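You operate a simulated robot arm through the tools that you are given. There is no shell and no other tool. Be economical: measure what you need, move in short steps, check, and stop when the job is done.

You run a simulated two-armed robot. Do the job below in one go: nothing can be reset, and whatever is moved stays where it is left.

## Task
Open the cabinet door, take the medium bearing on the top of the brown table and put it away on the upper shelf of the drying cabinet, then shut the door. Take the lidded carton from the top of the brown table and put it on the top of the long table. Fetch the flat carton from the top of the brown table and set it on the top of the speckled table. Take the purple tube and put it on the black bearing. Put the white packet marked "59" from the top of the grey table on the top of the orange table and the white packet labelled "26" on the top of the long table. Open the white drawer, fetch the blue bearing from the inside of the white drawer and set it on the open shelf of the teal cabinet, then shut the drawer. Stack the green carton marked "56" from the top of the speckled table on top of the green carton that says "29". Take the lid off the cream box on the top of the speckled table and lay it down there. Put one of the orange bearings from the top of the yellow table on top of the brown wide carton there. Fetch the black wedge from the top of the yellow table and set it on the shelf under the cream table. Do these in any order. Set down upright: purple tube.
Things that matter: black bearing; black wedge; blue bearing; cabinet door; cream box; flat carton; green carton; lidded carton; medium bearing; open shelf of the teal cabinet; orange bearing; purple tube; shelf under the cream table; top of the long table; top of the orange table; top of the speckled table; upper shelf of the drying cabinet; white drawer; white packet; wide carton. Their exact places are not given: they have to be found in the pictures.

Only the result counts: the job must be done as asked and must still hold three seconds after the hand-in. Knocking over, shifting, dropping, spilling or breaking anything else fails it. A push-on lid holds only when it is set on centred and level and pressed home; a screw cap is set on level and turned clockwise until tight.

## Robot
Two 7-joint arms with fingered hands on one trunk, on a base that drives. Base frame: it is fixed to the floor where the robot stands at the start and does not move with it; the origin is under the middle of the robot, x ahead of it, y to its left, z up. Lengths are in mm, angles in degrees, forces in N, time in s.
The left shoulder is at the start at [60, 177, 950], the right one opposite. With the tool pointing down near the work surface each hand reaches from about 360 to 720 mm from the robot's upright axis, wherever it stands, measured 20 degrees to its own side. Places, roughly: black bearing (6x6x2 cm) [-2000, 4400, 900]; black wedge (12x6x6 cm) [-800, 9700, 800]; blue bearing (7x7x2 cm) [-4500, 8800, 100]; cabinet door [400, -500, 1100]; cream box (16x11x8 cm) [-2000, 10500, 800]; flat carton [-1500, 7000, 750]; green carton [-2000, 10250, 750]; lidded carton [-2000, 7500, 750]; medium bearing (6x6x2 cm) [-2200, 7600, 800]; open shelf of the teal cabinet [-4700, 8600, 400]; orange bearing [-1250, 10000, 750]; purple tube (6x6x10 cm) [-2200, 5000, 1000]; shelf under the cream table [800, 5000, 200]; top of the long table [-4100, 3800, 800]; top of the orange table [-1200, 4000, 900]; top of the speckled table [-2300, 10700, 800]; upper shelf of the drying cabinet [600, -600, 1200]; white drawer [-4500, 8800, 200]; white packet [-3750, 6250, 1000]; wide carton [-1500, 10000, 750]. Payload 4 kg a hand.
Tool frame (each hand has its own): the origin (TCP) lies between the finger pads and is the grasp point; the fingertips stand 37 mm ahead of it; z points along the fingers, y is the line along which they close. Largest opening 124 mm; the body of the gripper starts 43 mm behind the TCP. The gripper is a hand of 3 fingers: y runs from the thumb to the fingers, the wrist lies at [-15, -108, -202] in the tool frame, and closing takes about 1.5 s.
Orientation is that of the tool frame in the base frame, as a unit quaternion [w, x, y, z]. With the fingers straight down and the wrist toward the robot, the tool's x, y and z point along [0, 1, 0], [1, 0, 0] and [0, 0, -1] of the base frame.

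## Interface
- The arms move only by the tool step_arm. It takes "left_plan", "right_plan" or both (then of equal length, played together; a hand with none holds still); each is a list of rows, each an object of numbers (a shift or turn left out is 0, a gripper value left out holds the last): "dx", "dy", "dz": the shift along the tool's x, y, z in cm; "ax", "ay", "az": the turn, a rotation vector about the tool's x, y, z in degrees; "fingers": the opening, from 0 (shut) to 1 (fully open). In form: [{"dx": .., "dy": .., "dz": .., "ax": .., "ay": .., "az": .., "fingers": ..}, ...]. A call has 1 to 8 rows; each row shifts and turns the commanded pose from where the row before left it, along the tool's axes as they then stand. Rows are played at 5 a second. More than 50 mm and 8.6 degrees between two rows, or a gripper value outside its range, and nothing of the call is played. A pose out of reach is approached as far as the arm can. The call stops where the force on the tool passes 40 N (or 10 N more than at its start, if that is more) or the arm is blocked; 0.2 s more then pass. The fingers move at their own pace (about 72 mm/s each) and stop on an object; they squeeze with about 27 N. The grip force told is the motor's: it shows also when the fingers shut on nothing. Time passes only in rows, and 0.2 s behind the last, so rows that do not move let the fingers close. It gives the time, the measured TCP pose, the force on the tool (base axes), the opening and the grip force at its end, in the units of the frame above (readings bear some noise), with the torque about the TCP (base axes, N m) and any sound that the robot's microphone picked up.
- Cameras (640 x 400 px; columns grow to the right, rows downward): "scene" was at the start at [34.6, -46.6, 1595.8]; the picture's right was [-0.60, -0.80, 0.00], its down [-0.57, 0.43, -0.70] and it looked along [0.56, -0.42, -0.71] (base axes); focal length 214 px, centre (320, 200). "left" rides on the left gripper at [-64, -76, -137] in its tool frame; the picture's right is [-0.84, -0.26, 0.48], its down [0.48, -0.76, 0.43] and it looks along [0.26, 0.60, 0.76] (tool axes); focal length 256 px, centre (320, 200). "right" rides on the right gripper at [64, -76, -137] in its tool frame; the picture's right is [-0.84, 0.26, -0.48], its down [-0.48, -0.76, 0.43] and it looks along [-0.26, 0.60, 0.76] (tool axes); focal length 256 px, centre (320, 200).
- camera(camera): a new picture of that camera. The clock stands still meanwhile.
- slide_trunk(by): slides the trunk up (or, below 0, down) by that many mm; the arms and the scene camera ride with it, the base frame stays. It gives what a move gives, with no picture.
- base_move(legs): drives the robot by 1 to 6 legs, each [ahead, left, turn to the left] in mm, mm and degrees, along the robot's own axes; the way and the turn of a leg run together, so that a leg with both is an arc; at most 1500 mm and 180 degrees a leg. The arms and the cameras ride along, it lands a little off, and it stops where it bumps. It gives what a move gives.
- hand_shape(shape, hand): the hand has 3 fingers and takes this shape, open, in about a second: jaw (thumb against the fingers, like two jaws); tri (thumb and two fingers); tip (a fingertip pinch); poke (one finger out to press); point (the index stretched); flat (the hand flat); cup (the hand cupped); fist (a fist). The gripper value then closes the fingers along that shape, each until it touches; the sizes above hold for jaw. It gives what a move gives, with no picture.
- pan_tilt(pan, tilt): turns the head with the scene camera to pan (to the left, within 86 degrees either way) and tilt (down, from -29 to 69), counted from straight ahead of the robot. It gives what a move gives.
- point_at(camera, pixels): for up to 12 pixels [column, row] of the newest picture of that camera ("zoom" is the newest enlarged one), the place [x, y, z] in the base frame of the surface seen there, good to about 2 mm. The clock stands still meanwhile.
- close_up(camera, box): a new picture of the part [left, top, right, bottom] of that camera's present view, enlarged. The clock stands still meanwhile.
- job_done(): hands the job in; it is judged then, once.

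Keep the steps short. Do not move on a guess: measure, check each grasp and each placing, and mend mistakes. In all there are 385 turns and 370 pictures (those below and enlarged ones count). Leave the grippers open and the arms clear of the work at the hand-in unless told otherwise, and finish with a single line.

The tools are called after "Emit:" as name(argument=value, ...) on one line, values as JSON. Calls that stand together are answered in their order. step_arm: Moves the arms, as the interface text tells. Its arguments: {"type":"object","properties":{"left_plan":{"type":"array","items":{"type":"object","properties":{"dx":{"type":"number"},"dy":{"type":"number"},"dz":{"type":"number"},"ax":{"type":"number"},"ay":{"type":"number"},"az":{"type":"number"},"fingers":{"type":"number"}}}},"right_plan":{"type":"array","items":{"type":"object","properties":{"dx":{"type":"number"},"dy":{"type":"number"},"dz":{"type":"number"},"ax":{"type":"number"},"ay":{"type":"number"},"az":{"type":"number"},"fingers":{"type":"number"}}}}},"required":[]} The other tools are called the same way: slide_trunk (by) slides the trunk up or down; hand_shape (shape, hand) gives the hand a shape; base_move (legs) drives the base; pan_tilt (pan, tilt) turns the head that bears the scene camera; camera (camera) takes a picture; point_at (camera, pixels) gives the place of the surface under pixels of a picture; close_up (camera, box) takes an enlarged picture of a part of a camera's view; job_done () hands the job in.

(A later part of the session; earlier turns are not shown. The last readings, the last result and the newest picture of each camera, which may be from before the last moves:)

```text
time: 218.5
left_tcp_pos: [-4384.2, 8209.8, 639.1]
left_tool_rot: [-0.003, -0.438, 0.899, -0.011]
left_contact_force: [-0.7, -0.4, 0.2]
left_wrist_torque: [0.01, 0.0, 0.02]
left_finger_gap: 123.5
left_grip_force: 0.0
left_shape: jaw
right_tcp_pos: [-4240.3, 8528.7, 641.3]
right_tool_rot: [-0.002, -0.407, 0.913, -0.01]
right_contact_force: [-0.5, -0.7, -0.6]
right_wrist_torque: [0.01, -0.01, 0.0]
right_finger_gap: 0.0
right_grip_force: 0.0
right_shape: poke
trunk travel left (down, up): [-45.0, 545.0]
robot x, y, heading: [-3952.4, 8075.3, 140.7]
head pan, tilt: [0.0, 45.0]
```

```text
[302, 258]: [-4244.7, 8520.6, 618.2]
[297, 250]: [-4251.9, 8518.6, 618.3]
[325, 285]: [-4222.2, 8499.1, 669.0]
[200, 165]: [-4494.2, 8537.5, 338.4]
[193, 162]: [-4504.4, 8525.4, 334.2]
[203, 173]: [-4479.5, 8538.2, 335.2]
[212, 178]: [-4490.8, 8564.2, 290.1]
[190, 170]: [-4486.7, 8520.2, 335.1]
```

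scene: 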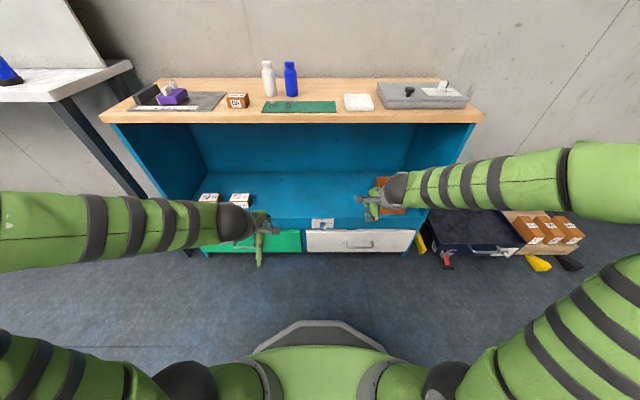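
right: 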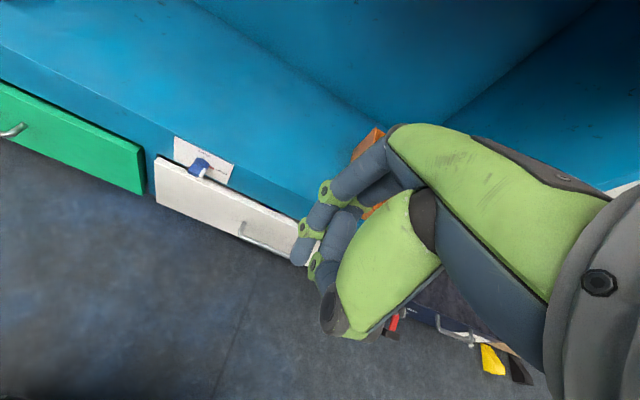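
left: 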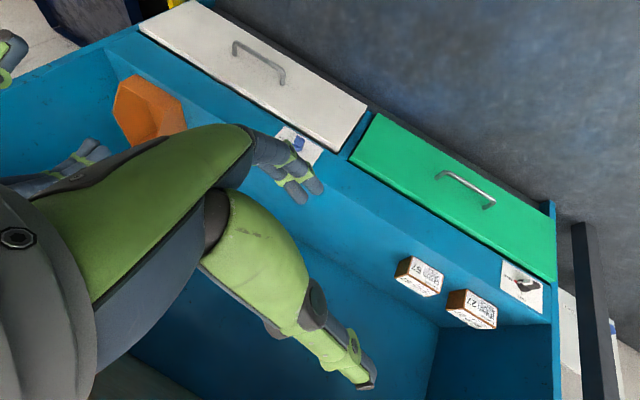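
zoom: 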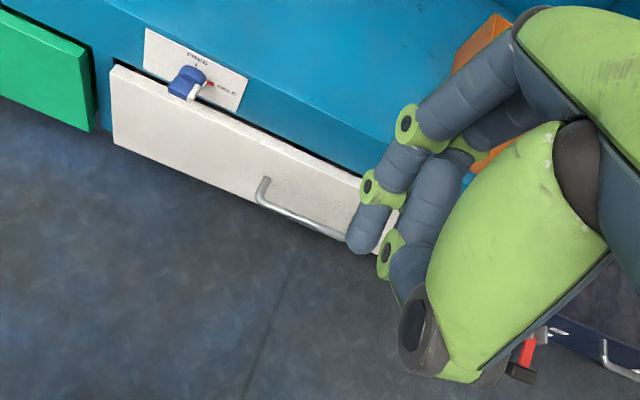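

Emit:
close_up(camera="scene", box=[305, 213, 345, 238])

Emit:
point_at(camera="zoom", pixels=[[282, 165], [282, 200], [250, 205], [315, 205], [282, 230], [282, 255], [250, 255], [318, 258], [282, 150], [340, 175], [282, 133], [282, 243]])

```text
16.00 times, centred on (325, 226) of scene
```

zoom: 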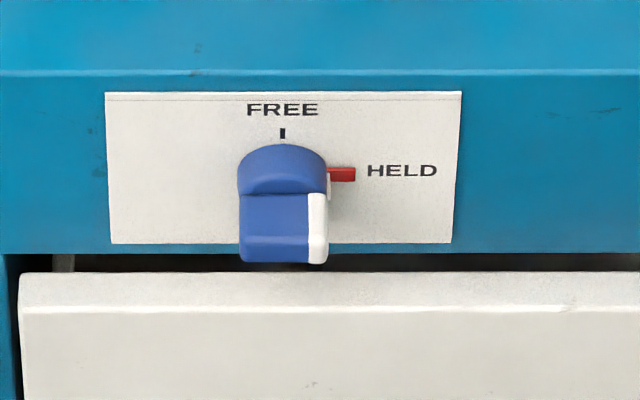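

```text
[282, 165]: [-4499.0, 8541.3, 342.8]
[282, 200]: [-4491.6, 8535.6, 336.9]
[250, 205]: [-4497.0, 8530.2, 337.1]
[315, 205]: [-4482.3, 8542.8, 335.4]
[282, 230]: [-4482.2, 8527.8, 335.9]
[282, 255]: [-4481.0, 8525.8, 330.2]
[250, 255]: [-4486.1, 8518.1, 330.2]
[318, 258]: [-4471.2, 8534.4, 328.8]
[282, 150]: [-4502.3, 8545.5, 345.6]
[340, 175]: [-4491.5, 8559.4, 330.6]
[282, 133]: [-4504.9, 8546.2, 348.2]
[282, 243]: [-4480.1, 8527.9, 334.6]
```

Knob: centre p-line z≈331, fin 30 mm wide, 11 thick, its left end at about [-4492,8518]. I shift the base ahead and left for the right hand, then hover over the fin's left end.

Emit:
base_move(legs=[[60, 110, 0]])

```text
time: 219.8
left_tcp_pos: [-4500.4, 8163.7, 638.4]
left_tool_rot: [-0.003, -0.438, 0.899, -0.011]
left_contact_force: [0.0, 0.3, -0.2]
left_wrist_torque: [-0.01, -0.01, -0.02]
left_finger_gap: 123.8
left_grip_force: 0.0
left_shape: jaw
right_tcp_pos: [-4357.5, 8482.4, 640.6]
right_tool_rot: [-0.002, -0.408, 0.913, -0.009]
right_contact_force: [0.2, -0.2, -0.6]
right_wrist_torque: [-0.05, 0.0, 0.02]
right_finger_gap: 0.2
right_grip_force: 0.0
right_shape: poke
trunk travel left (down, up): [-45.0, 545.0]
robot x, y, heading: [-4071.8, 8030.4, 140.6]
head pan, tilt: [0.0, 45.0]
```

Emit:
step_arm(right_plan=[{"dx": 0.84, "dy": 1.72, "dz": 3.37}, {"dx": 0.84, "dy": 1.72, "dz": 3.37}, {"dx": 0.84, "dy": 1.72, "dz": 3.37}, {"dx": 0.84, "dy": 1.72, "dz": 3.37}, {"dx": 0.84, "dy": 1.72, "dz": 3.37}, {"dx": 0.84, "dy": 1.72, "dz": 3.37}, {"dx": 0.84, "dy": 1.72, "dz": 3.37}, {}])

Emit:
camera(camera="right")

Emit:
camera(camera="scene")

```text
time: 221.6
left_tcp_pos: [-4501.7, 8163.5, 638.7]
left_tool_rot: [-0.003, -0.438, 0.899, -0.011]
left_contact_force: [0.2, 0.9, -1.0]
left_wrist_torque: [0.03, 0.0, 0.0]
left_finger_gap: 123.8
left_grip_force: 0.1
left_shape: jaw
right_tcp_pos: [-4485.1, 8514.7, 403.1]
right_tool_rot: [-0.003, -0.407, 0.913, -0.01]
right_contact_force: [0.6, 0.3, 0.4]
right_wrist_torque: [-0.01, 0.0, -0.02]
right_finger_gap: 0.1
right_grip_force: 0.1
right_shape: poke
trunk travel left (down, up): [-45.0, 545.0]
robot x, y, heading: [-4072.8, 8031.2, 140.6]
head pan, tilt: [0.0, 45.0]
```

```text
292 pictures are left
```

right: 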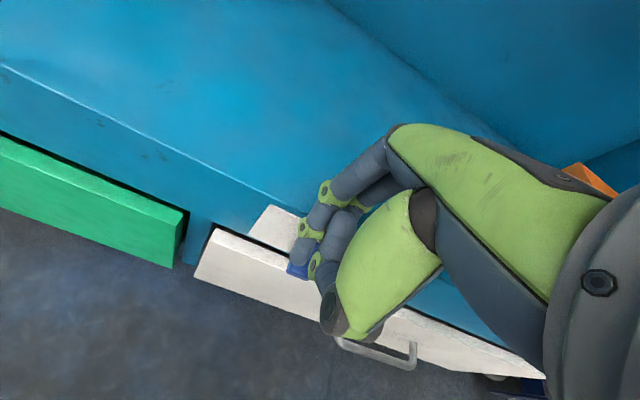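

```text
291 pictures are left
```

scene: 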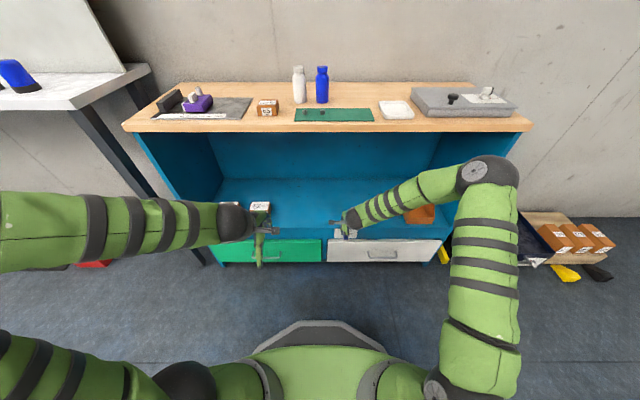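

Emit:
close_up(camera="scene", box=[320, 210, 370, 250])

Emit:
close_up(camera="right", box=[240, 170, 360, 300])

```text
10.00 times, centred on (345, 230) of scene
```

zoom: 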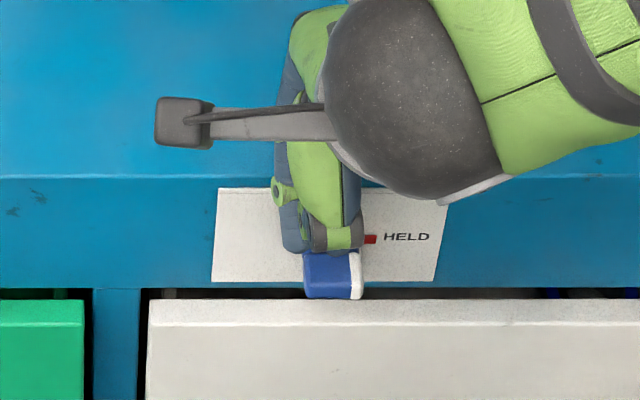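

```text
3.08 times, centred on (300, 235) of right
```

zoom: 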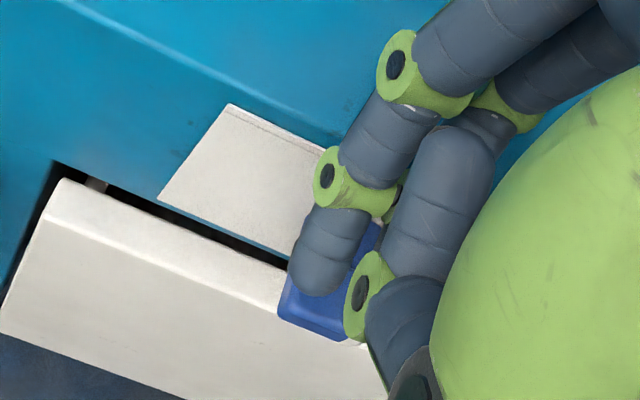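

Emit:
point_at(camera="zoom", pixels=[[325, 290], [310, 270], [360, 230], [335, 330]])

Emit:
close_up(camera="scene", box=[320, 210, 370, 250])

Emit:
point_at(camera="zoom", pixels=[[290, 245], [297, 235], [290, 225], [305, 248], [310, 275], [335, 285]])

```text
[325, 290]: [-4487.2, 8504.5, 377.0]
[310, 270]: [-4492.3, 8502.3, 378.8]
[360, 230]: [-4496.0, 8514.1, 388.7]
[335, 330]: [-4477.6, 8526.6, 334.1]
```

```text
10.00 times, centred on (345, 230) of scene
```

zoom: 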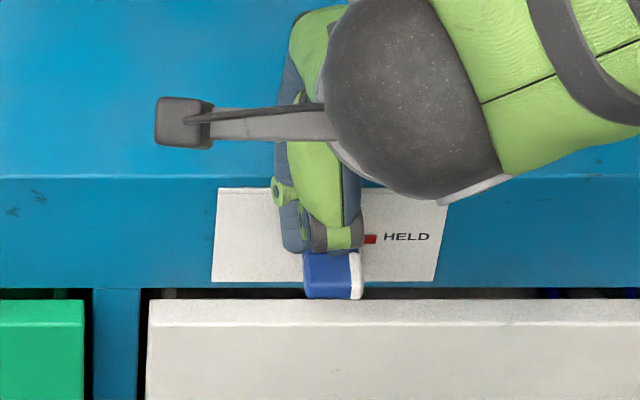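

```text
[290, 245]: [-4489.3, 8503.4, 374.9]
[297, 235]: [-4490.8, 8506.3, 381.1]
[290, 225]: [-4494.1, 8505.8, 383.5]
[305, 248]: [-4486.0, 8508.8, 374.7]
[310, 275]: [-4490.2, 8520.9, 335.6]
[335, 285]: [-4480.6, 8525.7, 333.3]
```

Fingertip at p≈3729, fin's left end p≈3735–3742. I shift 9 mm right, 8 mm forward, and press down in small steps.

Emit:
step_arm(right_plan=[{"dx": -0.9, "dy": 0.8}, {"dz": 1.4}, {"dz": 1.4}, {"dz": 0.5}, {"dz": 0.5}, {"dz": 0.4}, {}])

Emit:
close_up(camera="scene", box=[320, 210, 370, 250])

```text
time: 222.4
left_tcp_pos: [-4498.0, 8162.9, 639.2]
left_tool_rot: [-0.004, -0.436, 0.9, -0.011]
left_contact_force: [-0.6, 0.6, -0.2]
left_wrist_torque: [-0.04, -0.03, -0.01]
left_finger_gap: 123.8
left_grip_force: 0.1
left_shape: jaw
right_tcp_pos: [-4488.0, 8525.3, 380.7]
right_tool_rot: [-0.005, -0.408, 0.913, -0.006]
right_contact_force: [15.5, -7.7, 23.4]
right_wrist_torque: [0.51, 0.29, -0.17]
right_finger_gap: 0.0
right_grip_force: 0.0
right_shape: poke
trunk travel left (down, up): [-45.0, 545.0]
robot x, y, heading: [-4072.6, 8030.8, 140.6]
head pan, tilt: [0.0, 45.0]
stopped in row 4 (right hand): the force on the tool passed its limit at 47 N (the readings are from after the stop); the commanded pose is now the measured one
```

```text
10.00 times, centred on (345, 230) of scene
```

zoom: 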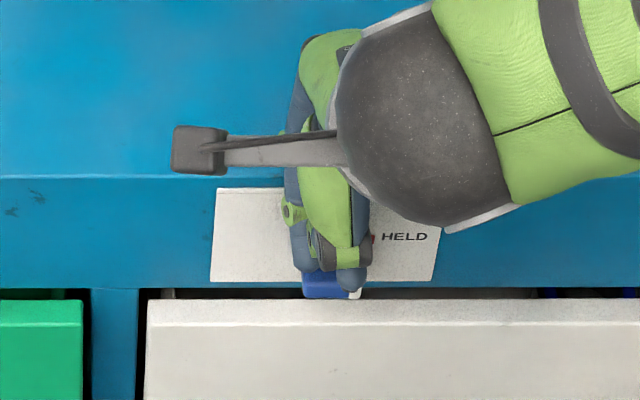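

Something besides the fingertip touches. I measure the two tips.

Emit:
point_at(camera="zoom", pixels=[[300, 262], [305, 268], [350, 285], [345, 275], [325, 265], [320, 285], [355, 294], [310, 290]])

Emit:
close_up(camera="right", box=[220, 170, 380, 330])

```text
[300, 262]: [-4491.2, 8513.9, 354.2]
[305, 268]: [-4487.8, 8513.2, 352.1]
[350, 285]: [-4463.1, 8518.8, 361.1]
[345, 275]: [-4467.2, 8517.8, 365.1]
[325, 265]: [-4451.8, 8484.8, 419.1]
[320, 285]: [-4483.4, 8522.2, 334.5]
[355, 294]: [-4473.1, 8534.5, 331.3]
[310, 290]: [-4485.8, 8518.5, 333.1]
```

```text
2.50 times, centred on (300, 250) of right
```

zoom: 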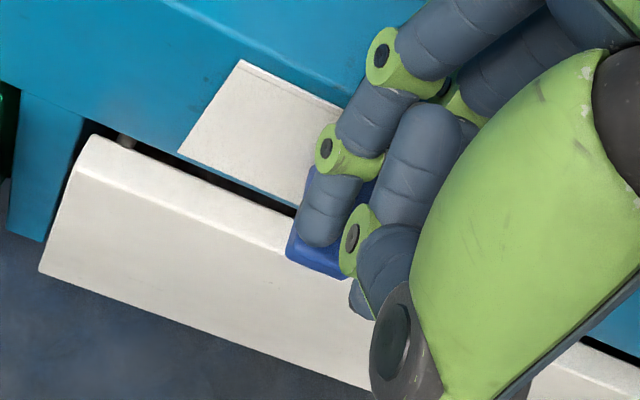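

The knuckles bump the shelf edge. Better: pinch the fin from the front with the right hand (jaws vertical) and roll it. Back off, reshape to jaw, and tilt the hand forward.

Emit:
step_arm(right_plan=[{"dz": -3}, {"dz": -3}, {"dy": -4}, {"dy": -4}, {"dy": -4}, {"dy": -4}, {"dy": -3, "dz": -3}])

Emit:
hand_shape(hand="right", shape="jaw")

Emit:
step_arm(right_plan=[{"ax": -8.5}, {"ax": -8.5}, {"ax": -8.5}, {"ax": -8.5}, {"ax": -8.5}, {"ax": -8.5}, {"ax": -8.5}, {"ax": -8.5}])

Emit:
step_arm(right_plan=[{"ax": -8.5}, {"ax": -8.5}, {"ax": -4.5}])

Emit:
camera(camera="scene")

```text
time: 224.1
left_tcp_pos: [-4501.2, 8162.4, 638.8]
left_tool_rot: [-0.003, -0.438, 0.899, -0.012]
left_contact_force: [-0.3, 0.1, 0.3]
left_wrist_torque: [0.02, -0.01, -0.01]
left_finger_gap: 123.8
left_grip_force: 0.0
left_shape: jaw
right_tcp_pos: [-4346.4, 8399.7, 471.4]
right_tool_rot: [-0.005, -0.408, 0.913, -0.007]
right_contact_force: [0.4, 1.2, -0.7]
right_wrist_torque: [-0.03, 0.0, 0.02]
right_finger_gap: 0.1
right_grip_force: 0.1
right_shape: poke
trunk travel left (down, up): [-45.0, 545.0]
robot x, y, heading: [-4069.1, 8028.9, 140.6]
head pan, tilt: [0.0, 45.0]
```

```text
time: 224.9
left_tcp_pos: [-4499.3, 8164.2, 638.1]
left_tool_rot: [-0.003, -0.437, 0.899, -0.012]
left_contact_force: [1.1, 0.5, 1.3]
left_wrist_torque: [-0.04, 0.0, 0.01]
left_finger_gap: 123.9
left_grip_force: 0.0
left_shape: jaw
right_tcp_pos: [-4346.5, 8399.6, 469.7]
right_tool_rot: [-0.004, -0.408, 0.913, -0.008]
right_contact_force: [0.4, -0.1, 0.6]
right_wrist_torque: [-0.01, -0.01, 0.01]
right_finger_gap: 124.2
right_grip_force: 0.0
right_shape: jaw
trunk travel left (down, up): [-45.0, 545.0]
robot x, y, heading: [-4070.5, 8027.9, 140.7]
head pan, tilt: [0.0, 45.0]
```

```text
time: 226.8
left_tcp_pos: [-4499.6, 8163.8, 637.8]
left_tool_rot: [-0.004, -0.437, 0.899, -0.011]
left_contact_force: [0.7, 0.6, -0.4]
left_wrist_torque: [-0.05, -0.02, -0.01]
left_finger_gap: 123.5
left_grip_force: 0.0
left_shape: jaw
right_tcp_pos: [-4493.1, 8453.3, 509.1]
right_tool_rot: [-0.227, -0.34, 0.764, 0.499]
right_contact_force: [-0.8, 0.5, 0.0]
right_wrist_torque: [-0.01, 0.0, -0.02]
right_finger_gap: 124.0
right_grip_force: 0.1
right_shape: jaw
right hand out of reach, approached as far as the arm can: row 1, 2, 3, 4, 6, 7, 8
trunk travel left (down, up): [-45.0, 545.0]
robot x, y, heading: [-4071.1, 8028.4, 140.5]
head pan, tilt: [0.0, 45.0]
```

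```text
time: 227.6
left_tcp_pos: [-4500.5, 8164.6, 638.0]
left_tool_rot: [-0.003, -0.438, 0.899, -0.011]
left_contact_force: [0.5, -0.8, 0.2]
left_wrist_torque: [-0.02, -0.01, -0.01]
left_finger_gap: 123.9
left_grip_force: 0.1
left_shape: jaw
right_tcp_pos: [-4613.8, 8491.9, 562.4]
right_tool_rot: [-0.289, -0.288, 0.654, 0.637]
right_contact_force: [-0.2, 0.2, -0.5]
right_wrist_torque: [0.01, 0.03, 0.0]
right_finger_gap: 124.0
right_grip_force: 0.1
right_shape: jaw
right hand out of reach, approached as far as the arm can: row 1, 2, 3
trunk travel left (down, up): [-45.0, 545.0]
robot x, y, heading: [-4068.1, 8027.5, 140.9]
head pan, tilt: [0.0, 45.0]
```

```text
285 pictures are left
```

scene: 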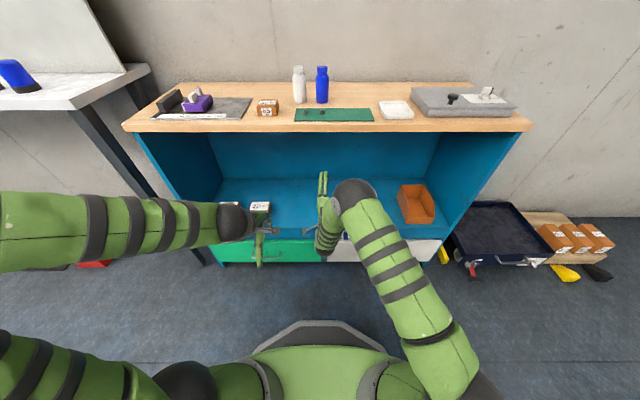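

The hand now points forward with jaws vertical. I back the base 115 mm and bring it down before the knob.

Emit:
base_move(legs=[[-120, 0, 0]])

Emit:
step_arm(right_plan=[{"dx": -1.4, "dy": -3, "fingers": 0.45}, {"dx": -1.4, "dy": -3}, {"dx": -1.4, "dy": -3}, {"dx": -1.4, "dy": -3}, {"dx": -1.4, "dy": -3}, {"dx": -1.4, "dy": -3}, {"dx": -1.4, "dy": -3}, {"dx": -1.3, "dy": -2}])

Emit:
camera(camera="right")

Emit:
close_up(camera="scene", box=[280, 180, 420, 270])

```text
time: 228.8
left_tcp_pos: [-4407.5, 8087.6, 638.1]
left_tool_rot: [-0.003, -0.437, 0.899, -0.011]
left_contact_force: [-0.1, 0.9, 0.9]
left_wrist_torque: [-0.01, -0.01, 0.0]
left_finger_gap: 123.4
left_grip_force: 0.0
left_shape: jaw
right_tcp_pos: [-4522.4, 8415.6, 562.0]
right_tool_rot: [-0.288, -0.288, 0.655, 0.636]
right_contact_force: [0.4, 1.1, 0.1]
right_wrist_torque: [-0.03, -0.02, 0.0]
right_finger_gap: 123.7
right_grip_force: 0.1
right_shape: jaw
trunk travel left (down, up): [-45.0, 545.0]
robot x, y, heading: [-3977.0, 7956.2, 140.6]
head pan, tilt: [0.0, 45.0]
```

```text
time: 230.4
left_tcp_pos: [-4407.3, 8087.0, 640.5]
left_tool_rot: [-0.004, -0.438, 0.899, -0.011]
left_contact_force: [-1.1, 0.3, -0.2]
left_wrist_torque: [-0.01, 0.0, -0.05]
left_finger_gap: 123.7
left_grip_force: 0.0
left_shape: jaw
right_tcp_pos: [-4523.6, 8479.6, 374.3]
right_tool_rot: [-0.291, -0.278, 0.645, 0.649]
right_contact_force: [2.5, -1.7, 34.2]
right_wrist_torque: [0.52, 0.91, -0.03]
right_finger_gap: 28.9
right_grip_force: 0.0
right_shape: jaw
right hand out of reach, approached as far as the arm can: row 1, 2, 3, 4, 5, 6, 7, 8
trunk travel left (down, up): [-45.0, 545.0]
robot x, y, heading: [-3978.9, 7956.1, 140.8]
head pan, tilt: [0.0, 45.0]
stopped in row 8 (right hand): the force on the tool passed its limit at 42 N (the readings are from after the stop); the commanded pose is now the measured one
```

```text
284 pictures are left
```

right: 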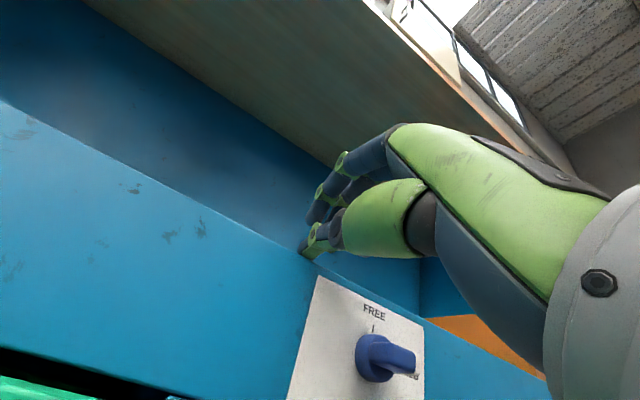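

```text
4.44 times, centred on (350, 225) of scene
```

zoom: 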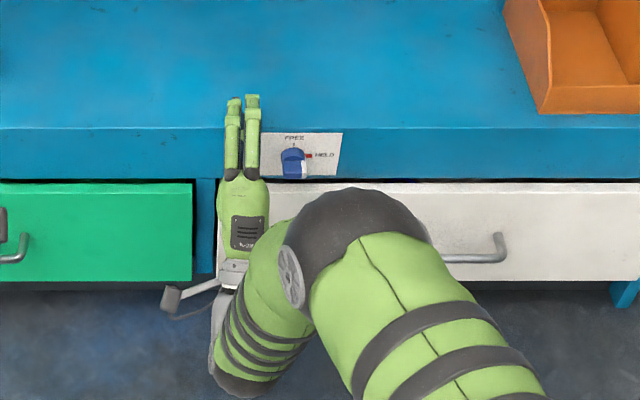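

The thumb touched the shelf edge; I raise slightly, back the base 60 mm more, and go down and right.

Emit:
step_arm(right_plan=[{"dy": 1.5}, {"dz": -1}])

Emit:
base_move(legs=[[-60, 0, 0]])

Emit:
step_arm(right_plan=[{"dx": -1.2, "dy": -1.2}, {"dx": -1.2, "dy": -1.2}, {"dx": -1.2, "dy": -1.2}, {"dx": -1.2, "dy": -1.2}, {"dx": -1.5, "dy": -0.8}, {}])

Emit:
camera(camera="right")

```text
time: 231.1
left_tcp_pos: [-4406.4, 8087.4, 638.9]
left_tool_rot: [-0.003, -0.438, 0.899, -0.01]
left_contact_force: [0.7, -0.5, -0.3]
left_wrist_torque: [-0.01, 0.04, -0.01]
left_finger_gap: 123.9
left_grip_force: 0.0
left_shape: jaw
right_tcp_pos: [-4523.1, 8476.9, 382.9]
right_tool_rot: [-0.288, -0.282, 0.649, 0.645]
right_contact_force: [-4.4, 6.1, 29.6]
right_wrist_torque: [0.53, 0.82, -0.07]
right_finger_gap: 34.5
right_grip_force: 0.1
right_shape: jaw
right hand out of reach, approached as far as the arm can: row 2
trunk travel left (down, up): [-45.0, 545.0]
robot x, y, heading: [-3979.6, 7955.5, 140.9]
head pan, tilt: [0.0, 45.0]
```

```text
time: 232.0
left_tcp_pos: [-4360.7, 8050.4, 638.4]
left_tool_rot: [-0.003, -0.437, 0.899, -0.012]
left_contact_force: [-0.2, 0.1, 0.4]
left_wrist_torque: [0.0, 0.01, -0.01]
left_finger_gap: 124.0
left_grip_force: 0.0
left_shape: jaw
right_tcp_pos: [-4475.2, 8437.2, 377.9]
right_tool_rot: [-0.287, -0.284, 0.651, 0.643]
right_contact_force: [-0.7, -0.6, 0.7]
right_wrist_torque: [-0.01, -0.03, 0.01]
right_finger_gap: 55.6
right_grip_force: 0.1
right_shape: jaw
trunk travel left (down, up): [-45.0, 545.0]
robot x, y, heading: [-3934.2, 7919.2, 140.7]
head pan, tilt: [0.0, 45.0]
```

```text
time: 233.4
left_tcp_pos: [-4360.9, 8049.4, 639.4]
left_tool_rot: [-0.004, -0.437, 0.899, -0.012]
left_contact_force: [-0.1, -0.4, 0.7]
left_wrist_torque: [0.01, 0.0, -0.01]
left_finger_gap: 123.7
left_grip_force: 0.2
left_shape: jaw
right_tcp_pos: [-4467.6, 8453.5, 319.0]
right_tool_rot: [-0.28, -0.28, 0.652, 0.646]
right_contact_force: [0.3, 0.1, -0.8]
right_wrist_torque: [0.0, 0.01, -0.03]
right_finger_gap: 55.6
right_grip_force: 0.0
right_shape: jaw
right hand out of reach, approached as far as the arm can: row 2, 3, 4, 5
trunk travel left (down, up): [-45.0, 545.0]
robot x, y, heading: [-3929.0, 7917.8, 140.8]
head pan, tilt: [0.0, 45.0]
```

```text
282 pictures are left
```

right: 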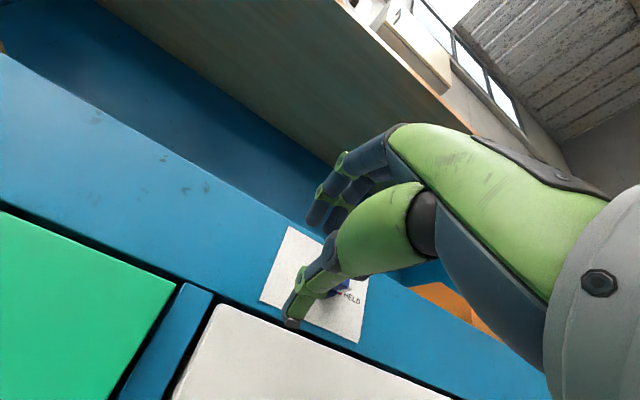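

Hand is 48 mm left of the knob; I slide the base right 48 mm and trim height and yaw.

Emit:
base_move(legs=[[0, -48, 0]])

Emit:
step_arm(right_plan=[{"dy": 1.2, "ay": 3.5}, {}])

Emit:
camera(camera="right")

Emit:
close_up(camera="scene", box=[280, 180, 400, 260])

```text
time: 234.3
left_tcp_pos: [-4330.5, 8085.9, 638.7]
left_tool_rot: [-0.003, -0.438, 0.899, -0.011]
left_contact_force: [-0.4, -0.1, 0.0]
left_wrist_torque: [0.01, 0.01, 0.02]
left_finger_gap: 124.1
left_grip_force: 0.1
left_shape: jaw
right_tcp_pos: [-4437.5, 8491.5, 318.6]
right_tool_rot: [-0.28, -0.28, 0.653, 0.646]
right_contact_force: [-0.4, 0.6, 1.2]
right_wrist_torque: [0.02, -0.02, 0.0]
right_finger_gap: 55.7
right_grip_force: 0.0
right_shape: jaw
trunk travel left (down, up): [-45.0, 545.0]
robot x, y, heading: [-3899.3, 7951.0, 141.0]
head pan, tilt: [0.0, 45.0]
```

```text
time: 234.9
left_tcp_pos: [-4330.2, 8086.5, 637.8]
left_tool_rot: [-0.004, -0.438, 0.899, -0.011]
left_contact_force: [0.2, 0.8, -0.5]
left_wrist_torque: [0.01, 0.02, 0.01]
left_finger_gap: 123.8
left_grip_force: 0.1
left_shape: jaw
right_tcp_pos: [-4455.7, 8477.2, 328.3]
right_tool_rot: [-0.29, -0.296, 0.644, 0.643]
right_contact_force: [-0.3, 0.0, 0.9]
right_wrist_torque: [-0.01, 0.0, 0.01]
right_finger_gap: 55.8
right_grip_force: 0.0
right_shape: jaw
right hand out of reach, approached as far as the arm can: row 1
trunk travel left (down, up): [-45.0, 545.0]
robot x, y, heading: [-3900.9, 7953.8, 140.5]
head pan, tilt: [0.0, 45.0]
```

```text
281 pictures are left
```

right: 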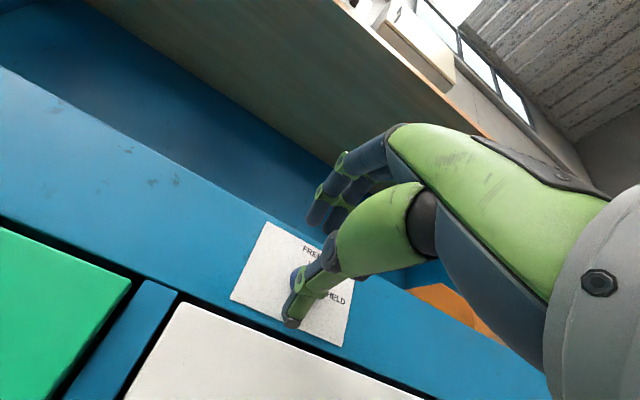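

```text
5.00 times, centred on (340, 220) of scene
```

zoom: 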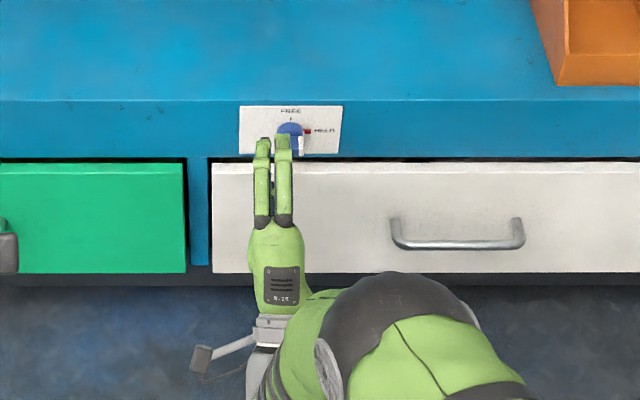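

Another 22 mm right and 26 mm forward, then pinch.

Emit:
base_move(legs=[[0, -23, 0]])

Emit:
step_arm(right_plan=[{"dz": 1.0, "dy": 0.2}, {"dz": 1.5}, {}])

Emit:
close_up(camera="scene", box=[300, 190, 360, 235])

```text
time: 235.7
left_tcp_pos: [-4316.6, 8104.6, 639.4]
left_tool_rot: [-0.004, -0.437, 0.899, -0.012]
left_contact_force: [0.0, 0.6, -0.3]
left_wrist_torque: [0.01, -0.01, -0.02]
left_finger_gap: 124.0
left_grip_force: 0.0
left_shape: jaw
right_tcp_pos: [-4441.1, 8494.9, 327.9]
right_tool_rot: [-0.289, -0.296, 0.645, 0.643]
right_contact_force: [0.2, 0.2, 0.5]
right_wrist_torque: [0.02, 0.03, 0.04]
right_finger_gap: 55.5
right_grip_force: 0.0
right_shape: jaw
trunk travel left (down, up): [-45.0, 545.0]
robot x, y, heading: [-3887.6, 7973.2, 140.8]
head pan, tilt: [0.0, 45.0]
```

```text
time: 236.5
left_tcp_pos: [-4315.9, 8104.2, 637.6]
left_tool_rot: [-0.004, -0.437, 0.899, -0.011]
left_contact_force: [-0.8, 1.0, 0.1]
left_wrist_torque: [0.01, 0.0, -0.02]
left_finger_gap: 123.6
left_grip_force: 0.1
left_shape: jaw
right_tcp_pos: [-4460.5, 8510.9, 329.0]
right_tool_rot: [-0.288, -0.295, 0.645, 0.643]
right_contact_force: [0.0, -0.7, -0.3]
right_wrist_torque: [-0.01, 0.02, 0.0]
right_finger_gap: 55.6
right_grip_force: 0.0
right_shape: jaw
trunk travel left (down, up): [-45.0, 545.0]
robot x, y, heading: [-3887.1, 7968.6, 140.4]
head pan, tilt: [0.0, 45.0]
```

```text
8.89 times, centred on (330, 212) of scene
```

zoom: 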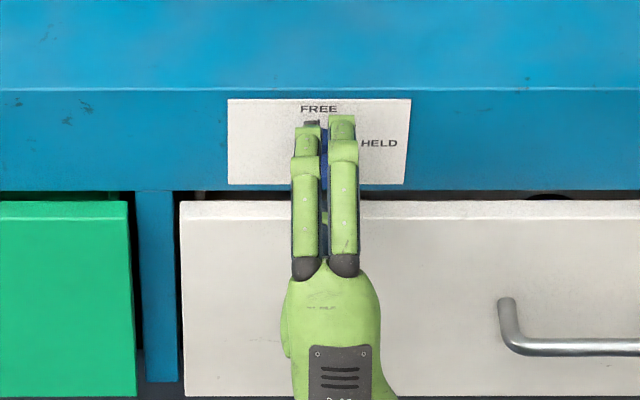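

Centred on the knob. Close on the fin.

Emit:
step_arm(right_plan=[{"fingers": 0.05}, {}, {}, {}, {}, {}])

Emit:
camera(camera="right")

```text
time: 237.9
left_tcp_pos: [-4316.8, 8103.7, 637.8]
left_tool_rot: [-0.004, -0.437, 0.899, -0.011]
left_contact_force: [1.6, -0.9, -0.6]
left_wrist_torque: [0.03, 0.01, 0.01]
left_finger_gap: 123.6
left_grip_force: 0.2
left_shape: jaw
right_tcp_pos: [-4461.0, 8511.9, 328.5]
right_tool_rot: [-0.289, -0.296, 0.645, 0.643]
right_contact_force: [1.4, -1.9, -2.1]
right_wrist_torque: [0.07, 0.05, 0.05]
right_finger_gap: 11.2
right_grip_force: 26.9
right_shape: jaw
trunk travel left (down, up): [-45.0, 545.0]
robot x, y, heading: [-3886.2, 7975.3, 140.7]
head pan, tilt: [0.0, 45.0]
```

```text
278 pictures are left
```

right: 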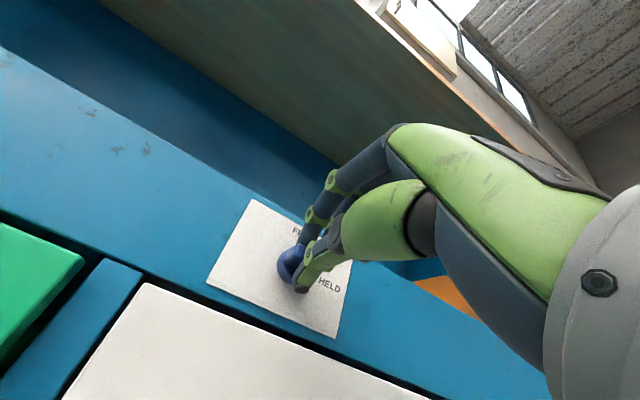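

Gripped at 11 mm. Roll counter-clockwise.

Emit:
step_arm(right_plan=[{"az": -8}, {"az": -8}, {"az": -8}, {"az": -8}, {"az": -8}, {"az": -8}])

Emit:
camera(camera="right")

```text
time: 239.3
left_tcp_pos: [-4316.4, 8103.6, 638.5]
left_tool_rot: [-0.003, -0.438, 0.899, -0.011]
left_contact_force: [-0.7, 0.6, -0.1]
left_wrist_torque: [-0.02, -0.06, -0.01]
left_finger_gap: 123.6
left_grip_force: 0.0
left_shape: jaw
right_tcp_pos: [-4458.9, 8509.7, 330.7]
right_tool_rot: [-0.003, -0.533, 0.467, 0.705]
right_contact_force: [4.9, -4.2, 6.1]
right_wrist_torque: [0.19, 0.26, 0.12]
right_finger_gap: 11.4
right_grip_force: 27.3
right_shape: jaw
trunk travel left (down, up): [-45.0, 545.0]
robot x, y, heading: [-3885.8, 7972.4, 140.6]
head pan, tilt: [0.0, 45.0]
```

```text
277 pictures are left
```

right: 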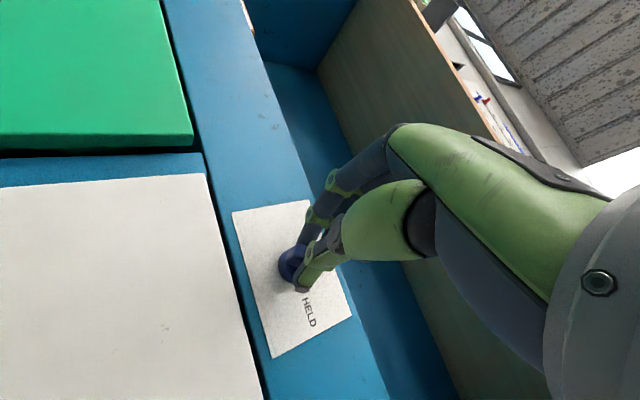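

Following well. The remaining 42°.

Emit:
step_arm(right_plan=[{"az": -8}, {"az": -8}, {"az": -8}, {"az": -8}, {"az": -8}, {"az": -4}, {}])

Emit:
camera(camera="right")

```text
time: 240.9
left_tcp_pos: [-4316.2, 8103.2, 638.9]
left_tool_rot: [-0.003, -0.437, 0.899, -0.01]
left_contact_force: [-0.8, 0.5, 0.4]
left_wrist_torque: [0.04, 0.0, -0.03]
left_finger_gap: 123.8
left_grip_force: 0.0
left_shape: jaw
right_tcp_pos: [-4460.5, 8510.2, 331.0]
right_tool_rot: [-0.262, 0.669, -0.234, -0.655]
right_contact_force: [1.3, -9.3, 14.9]
right_wrist_torque: [0.13, 0.47, 0.39]
right_finger_gap: 11.1
right_grip_force: 26.5
right_shape: jaw
trunk travel left (down, up): [-45.0, 545.0]
robot x, y, heading: [-3887.4, 7970.1, 140.4]
head pan, tilt: [0.0, 45.0]
```

```text
276 pictures are left
```

right: 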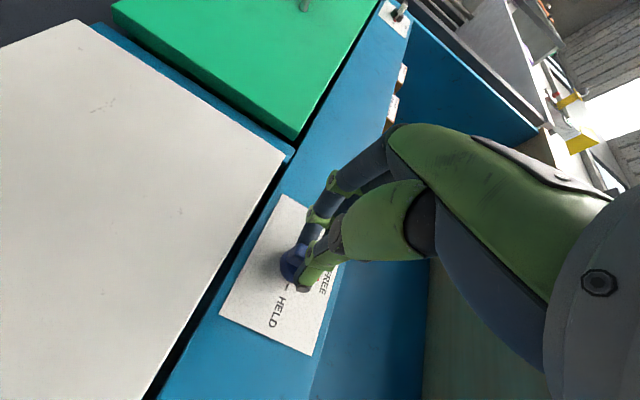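

Turned a quarter. Release and retreat, then check the mark.

Emit:
step_arm(right_plan=[{"fingers": 0.5}, {}, {}, {"dz": -3}, {"dz": -4}, {"dz": -4}])

Emit:
close_up(camera="scene", box=[300, 190, 360, 235])

```text
time: 242.3
left_tcp_pos: [-4316.7, 8104.1, 638.8]
left_tool_rot: [-0.003, -0.437, 0.899, -0.011]
left_contact_force: [-0.1, -0.6, 0.6]
left_wrist_torque: [0.02, 0.02, -0.01]
left_finger_gap: 123.7
left_grip_force: 0.1
left_shape: jaw
right_tcp_pos: [-4376.0, 8439.3, 329.2]
right_tool_rot: [-0.26, 0.67, -0.234, -0.655]
right_contact_force: [-0.3, 0.7, -0.5]
right_wrist_torque: [-0.01, 0.0, 0.0]
right_finger_gap: 61.9
right_grip_force: 0.0
right_shape: jaw
trunk travel left (down, up): [-45.0, 545.0]
robot x, y, heading: [-3888.9, 7968.4, 141.0]
head pan, tilt: [0.0, 45.0]
```

```text
8.89 times, centred on (330, 212) of scene
```

zoom: 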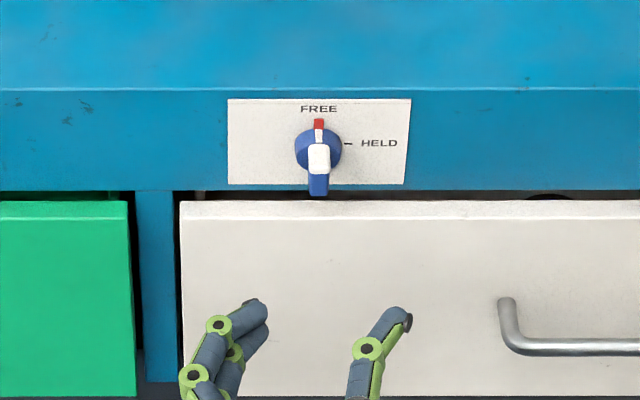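

Knob is at FREE. Now rotate the right hand to a 50° forward-down pose for the drawer handle.

Emit:
step_arm(right_plan=[{"ax": 2.61, "ay": 2.61, "az": 7.17}, {"ax": 2.61, "ay": 2.61, "az": 7.17}, {"ax": 2.61, "ay": 2.61, "az": 7.17}, {"ax": 2.61, "ay": 2.61, "az": 7.17}, {"ax": 2.61, "ay": 2.61, "az": 7.17}, {"ax": 2.61, "ay": 2.61, "az": 7.17}, {"ax": 2.61, "ay": 2.61, "az": 7.17}, {"ax": 2.61, "ay": 2.61, "az": 7.17}])

Emit:
step_arm(right_plan=[{"ax": 2.61, "ay": 2.61, "az": 7.17}, {"ax": 2.61, "ay": 2.61, "az": 7.17}, {"ax": 2.61, "ay": 2.61, "az": 7.17}, {"ax": 2.61, "ay": 2.61, "az": 7.17}, {"fingers": 0.5}])

Emit:
close_up(camera="scene", box=[310, 190, 440, 270])

```text
time: 244.1
left_tcp_pos: [-4316.8, 8104.4, 638.2]
left_tool_rot: [-0.003, -0.438, 0.899, -0.012]
left_contact_force: [0.4, 0.4, -0.1]
left_wrist_torque: [-0.03, 0.0, -0.01]
left_finger_gap: 123.7
left_grip_force: 0.0
left_shape: jaw
right_tcp_pos: [-4378.1, 8439.1, 330.5]
right_tool_rot: [-0.014, -0.522, 0.675, 0.521]
right_contact_force: [-0.2, 0.2, -0.4]
right_wrist_torque: [-0.01, 0.0, 0.03]
right_finger_gap: 61.7
right_grip_force: 0.0
right_shape: jaw
trunk travel left (down, up): [-45.0, 545.0]
robot x, y, heading: [-3888.7, 7969.5, 140.7]
head pan, tilt: [0.0, 45.0]
```

```text
time: 245.3
left_tcp_pos: [-4316.4, 8105.3, 638.4]
left_tool_rot: [-0.003, -0.438, 0.899, -0.011]
left_contact_force: [0.0, -0.6, 0.1]
left_wrist_torque: [-0.01, 0.02, -0.03]
left_finger_gap: 123.8
left_grip_force: 0.1
left_shape: jaw
right_tcp_pos: [-4376.4, 8438.9, 329.7]
right_tool_rot: [-0.156, -0.383, 0.823, 0.389]
right_contact_force: [0.0, 0.1, 0.2]
right_wrist_torque: [-0.05, 0.01, 0.0]
right_finger_gap: 61.6
right_grip_force: 0.1
right_shape: jaw
trunk travel left (down, up): [-45.0, 545.0]
robot x, y, heading: [-3881.6, 7969.6, 140.9]
head pan, tilt: [0.0, 45.0]
```

```text
4.92 times, centred on (375, 230) of scene
```

zoom: 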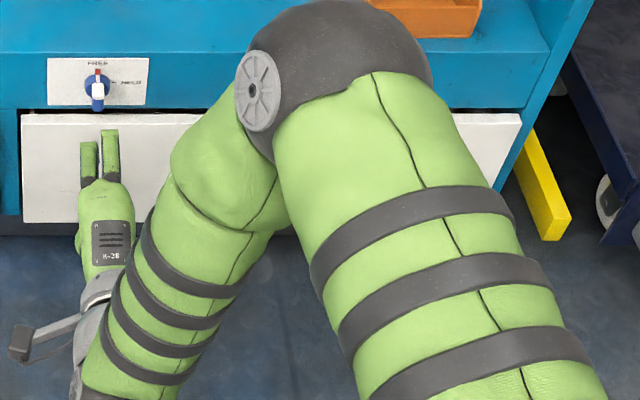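

I slide the base right 180 mm to bring the hand before the handle, and look with the right camera.

Emit:
base_move(legs=[[0, -180, 0]])

Emit:
camera(camera="right")

```text
time: 246.8
left_tcp_pos: [-4201.8, 8243.4, 639.1]
left_tool_rot: [-0.004, -0.437, 0.899, -0.011]
left_contact_force: [0.2, -0.1, 0.5]
left_wrist_torque: [-0.03, -0.01, 0.02]
left_finger_gap: 123.9
left_grip_force: 0.1
left_shape: jaw
right_tcp_pos: [-4262.7, 8579.1, 330.4]
right_tool_rot: [-0.156, -0.384, 0.822, 0.39]
right_contact_force: [-0.5, 0.7, -0.4]
right_wrist_torque: [0.0, 0.01, 0.0]
right_finger_gap: 61.6
right_grip_force: 0.0
right_shape: jaw
trunk travel left (down, up): [-45.0, 545.0]
robot x, y, heading: [-3772.5, 8114.1, 140.9]
head pan, tilt: [0.0, 45.0]
```

```text
273 pictures are left
```

right: 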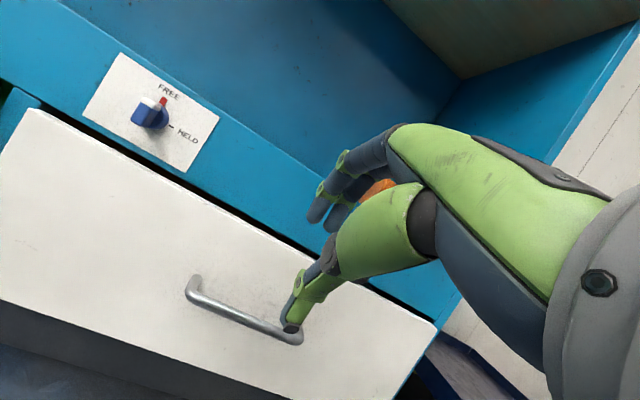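

Emit:
point_at(camera="right", pixels=[[190, 290], [220, 305], [240, 314], [260, 324], [297, 338], [243, 300], [230, 330], [194, 278]])

```text
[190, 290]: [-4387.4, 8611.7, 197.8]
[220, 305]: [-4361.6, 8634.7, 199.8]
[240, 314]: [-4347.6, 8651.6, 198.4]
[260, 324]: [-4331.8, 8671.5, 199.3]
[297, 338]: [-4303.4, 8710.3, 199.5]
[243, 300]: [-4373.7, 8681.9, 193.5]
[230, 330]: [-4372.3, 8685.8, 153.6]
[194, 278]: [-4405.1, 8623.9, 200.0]
```

Handle bar mid at [-4347,8654,198]. Approach along the finger direction with a 37 mm opening.

Emit:
step_arm(right_plan=[{"dy": -2.6, "dx": -0.3, "fingers": 0.3}, {"dz": 3}, {"dz": 3}, {"dz": 3}, {"dz": 3}, {"dz": 2}, {}])

Emit:
camera(camera="right")

```text
time: 248.4
left_tcp_pos: [-4201.1, 8245.1, 638.5]
left_tool_rot: [-0.003, -0.437, 0.899, -0.011]
left_contact_force: [-0.1, 0.7, 0.1]
left_wrist_torque: [0.01, -0.01, 0.01]
left_finger_gap: 123.9
left_grip_force: 0.0
left_shape: jaw
right_tcp_pos: [-4326.0, 8643.6, 219.9]
right_tool_rot: [-0.156, -0.383, 0.822, 0.39]
right_contact_force: [0.6, 0.1, -0.1]
right_wrist_torque: [0.01, -0.01, 0.0]
right_finger_gap: 37.6
right_grip_force: 0.1
right_shape: jaw
trunk travel left (down, up): [-45.0, 545.0]
robot x, y, heading: [-3772.4, 8111.5, 140.7]
head pan, tilt: [0.0, 45.0]
```

```text
272 pictures are left
```

right: 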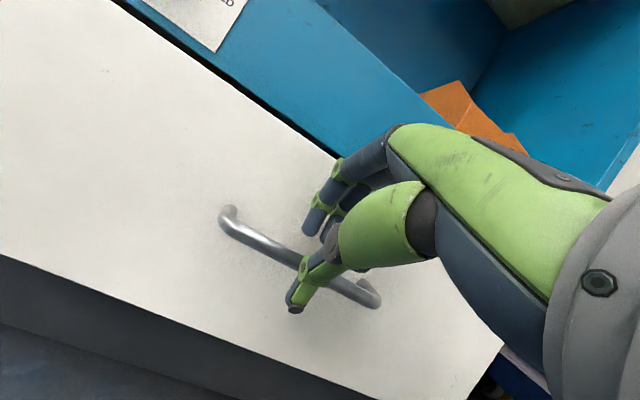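

The bar is between thumb and fingers. 14 mm more, close.

Emit:
step_arm(right_plan=[{"dz": 1.2}, {"fingers": 0}, {}, {}, {}])

Emit:
camera(camera="right")

```text
time: 249.7
left_tcp_pos: [-4203.0, 8244.1, 638.4]
left_tool_rot: [-0.003, -0.438, 0.899, -0.012]
left_contact_force: [0.4, 0.5, -0.6]
left_wrist_torque: [-0.02, -0.01, 0.01]
left_finger_gap: 124.0
left_grip_force: 0.1
left_shape: jaw
right_tcp_pos: [-4330.9, 8650.4, 210.1]
right_tool_rot: [-0.155, -0.384, 0.823, 0.388]
right_contact_force: [-0.1, -0.4, -5.3]
right_wrist_torque: [0.0, -0.04, 0.0]
right_finger_gap: 8.5
right_grip_force: 26.9
right_shape: jaw
trunk travel left (down, up): [-45.0, 545.0]
robot x, y, heading: [-3771.8, 8108.7, 140.6]
head pan, tilt: [0.0, 45.0]
```

```text
271 pictures are left
```

right: 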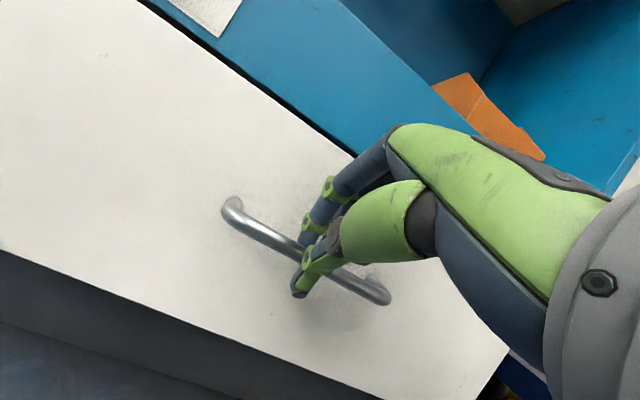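

Gripped. Pull by driving straight back 200 mm.

Emit:
base_move(legs=[[-200, 0, 0]])

Emit:
camera(camera="scene")

```text
time: 251.2
left_tcp_pos: [-4048.3, 8117.8, 638.9]
left_tool_rot: [-0.003, -0.437, 0.899, -0.012]
left_contact_force: [0.0, 0.7, -0.1]
left_wrist_torque: [0.01, 0.01, 0.01]
left_finger_gap: 123.7
left_grip_force: 0.0
left_shape: jaw
right_tcp_pos: [-4176.6, 8525.3, 211.0]
right_tool_rot: [-0.156, -0.384, 0.823, 0.389]
right_contact_force: [-0.7, 2.1, -11.3]
right_wrist_torque: [-0.05, -0.07, -0.03]
right_finger_gap: 7.5
right_grip_force: 26.7
right_shape: jaw
trunk travel left (down, up): [-45.0, 545.0]
robot x, y, heading: [-3616.0, 7987.6, 140.5]
head pan, tilt: [0.0, 45.0]
```

```text
270 pictures are left
```

scene: 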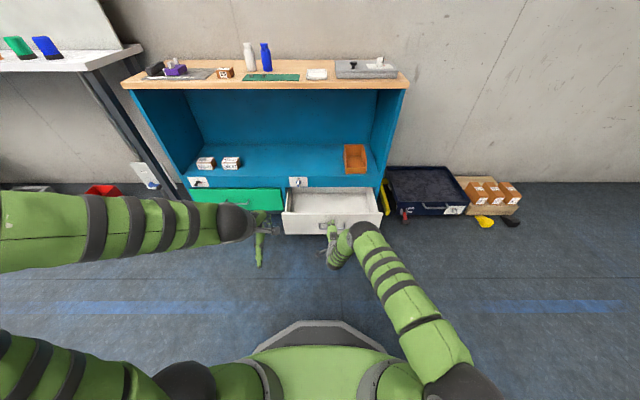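

The drawer is open. I look inside.

Emit:
close_up(camera="scene", box=[275, 165, 395, 245])

```text
5.00 times, centred on (335, 205) of scene
```

zoom: 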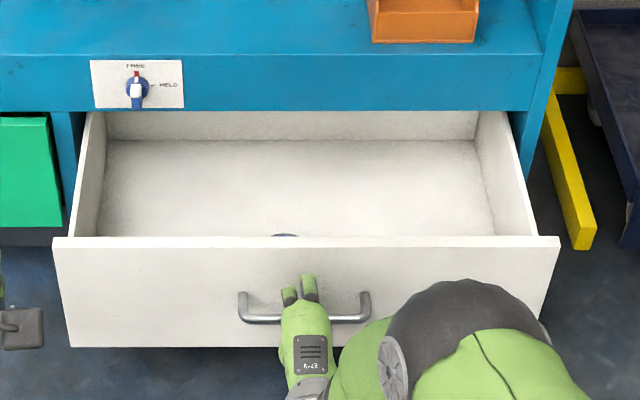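

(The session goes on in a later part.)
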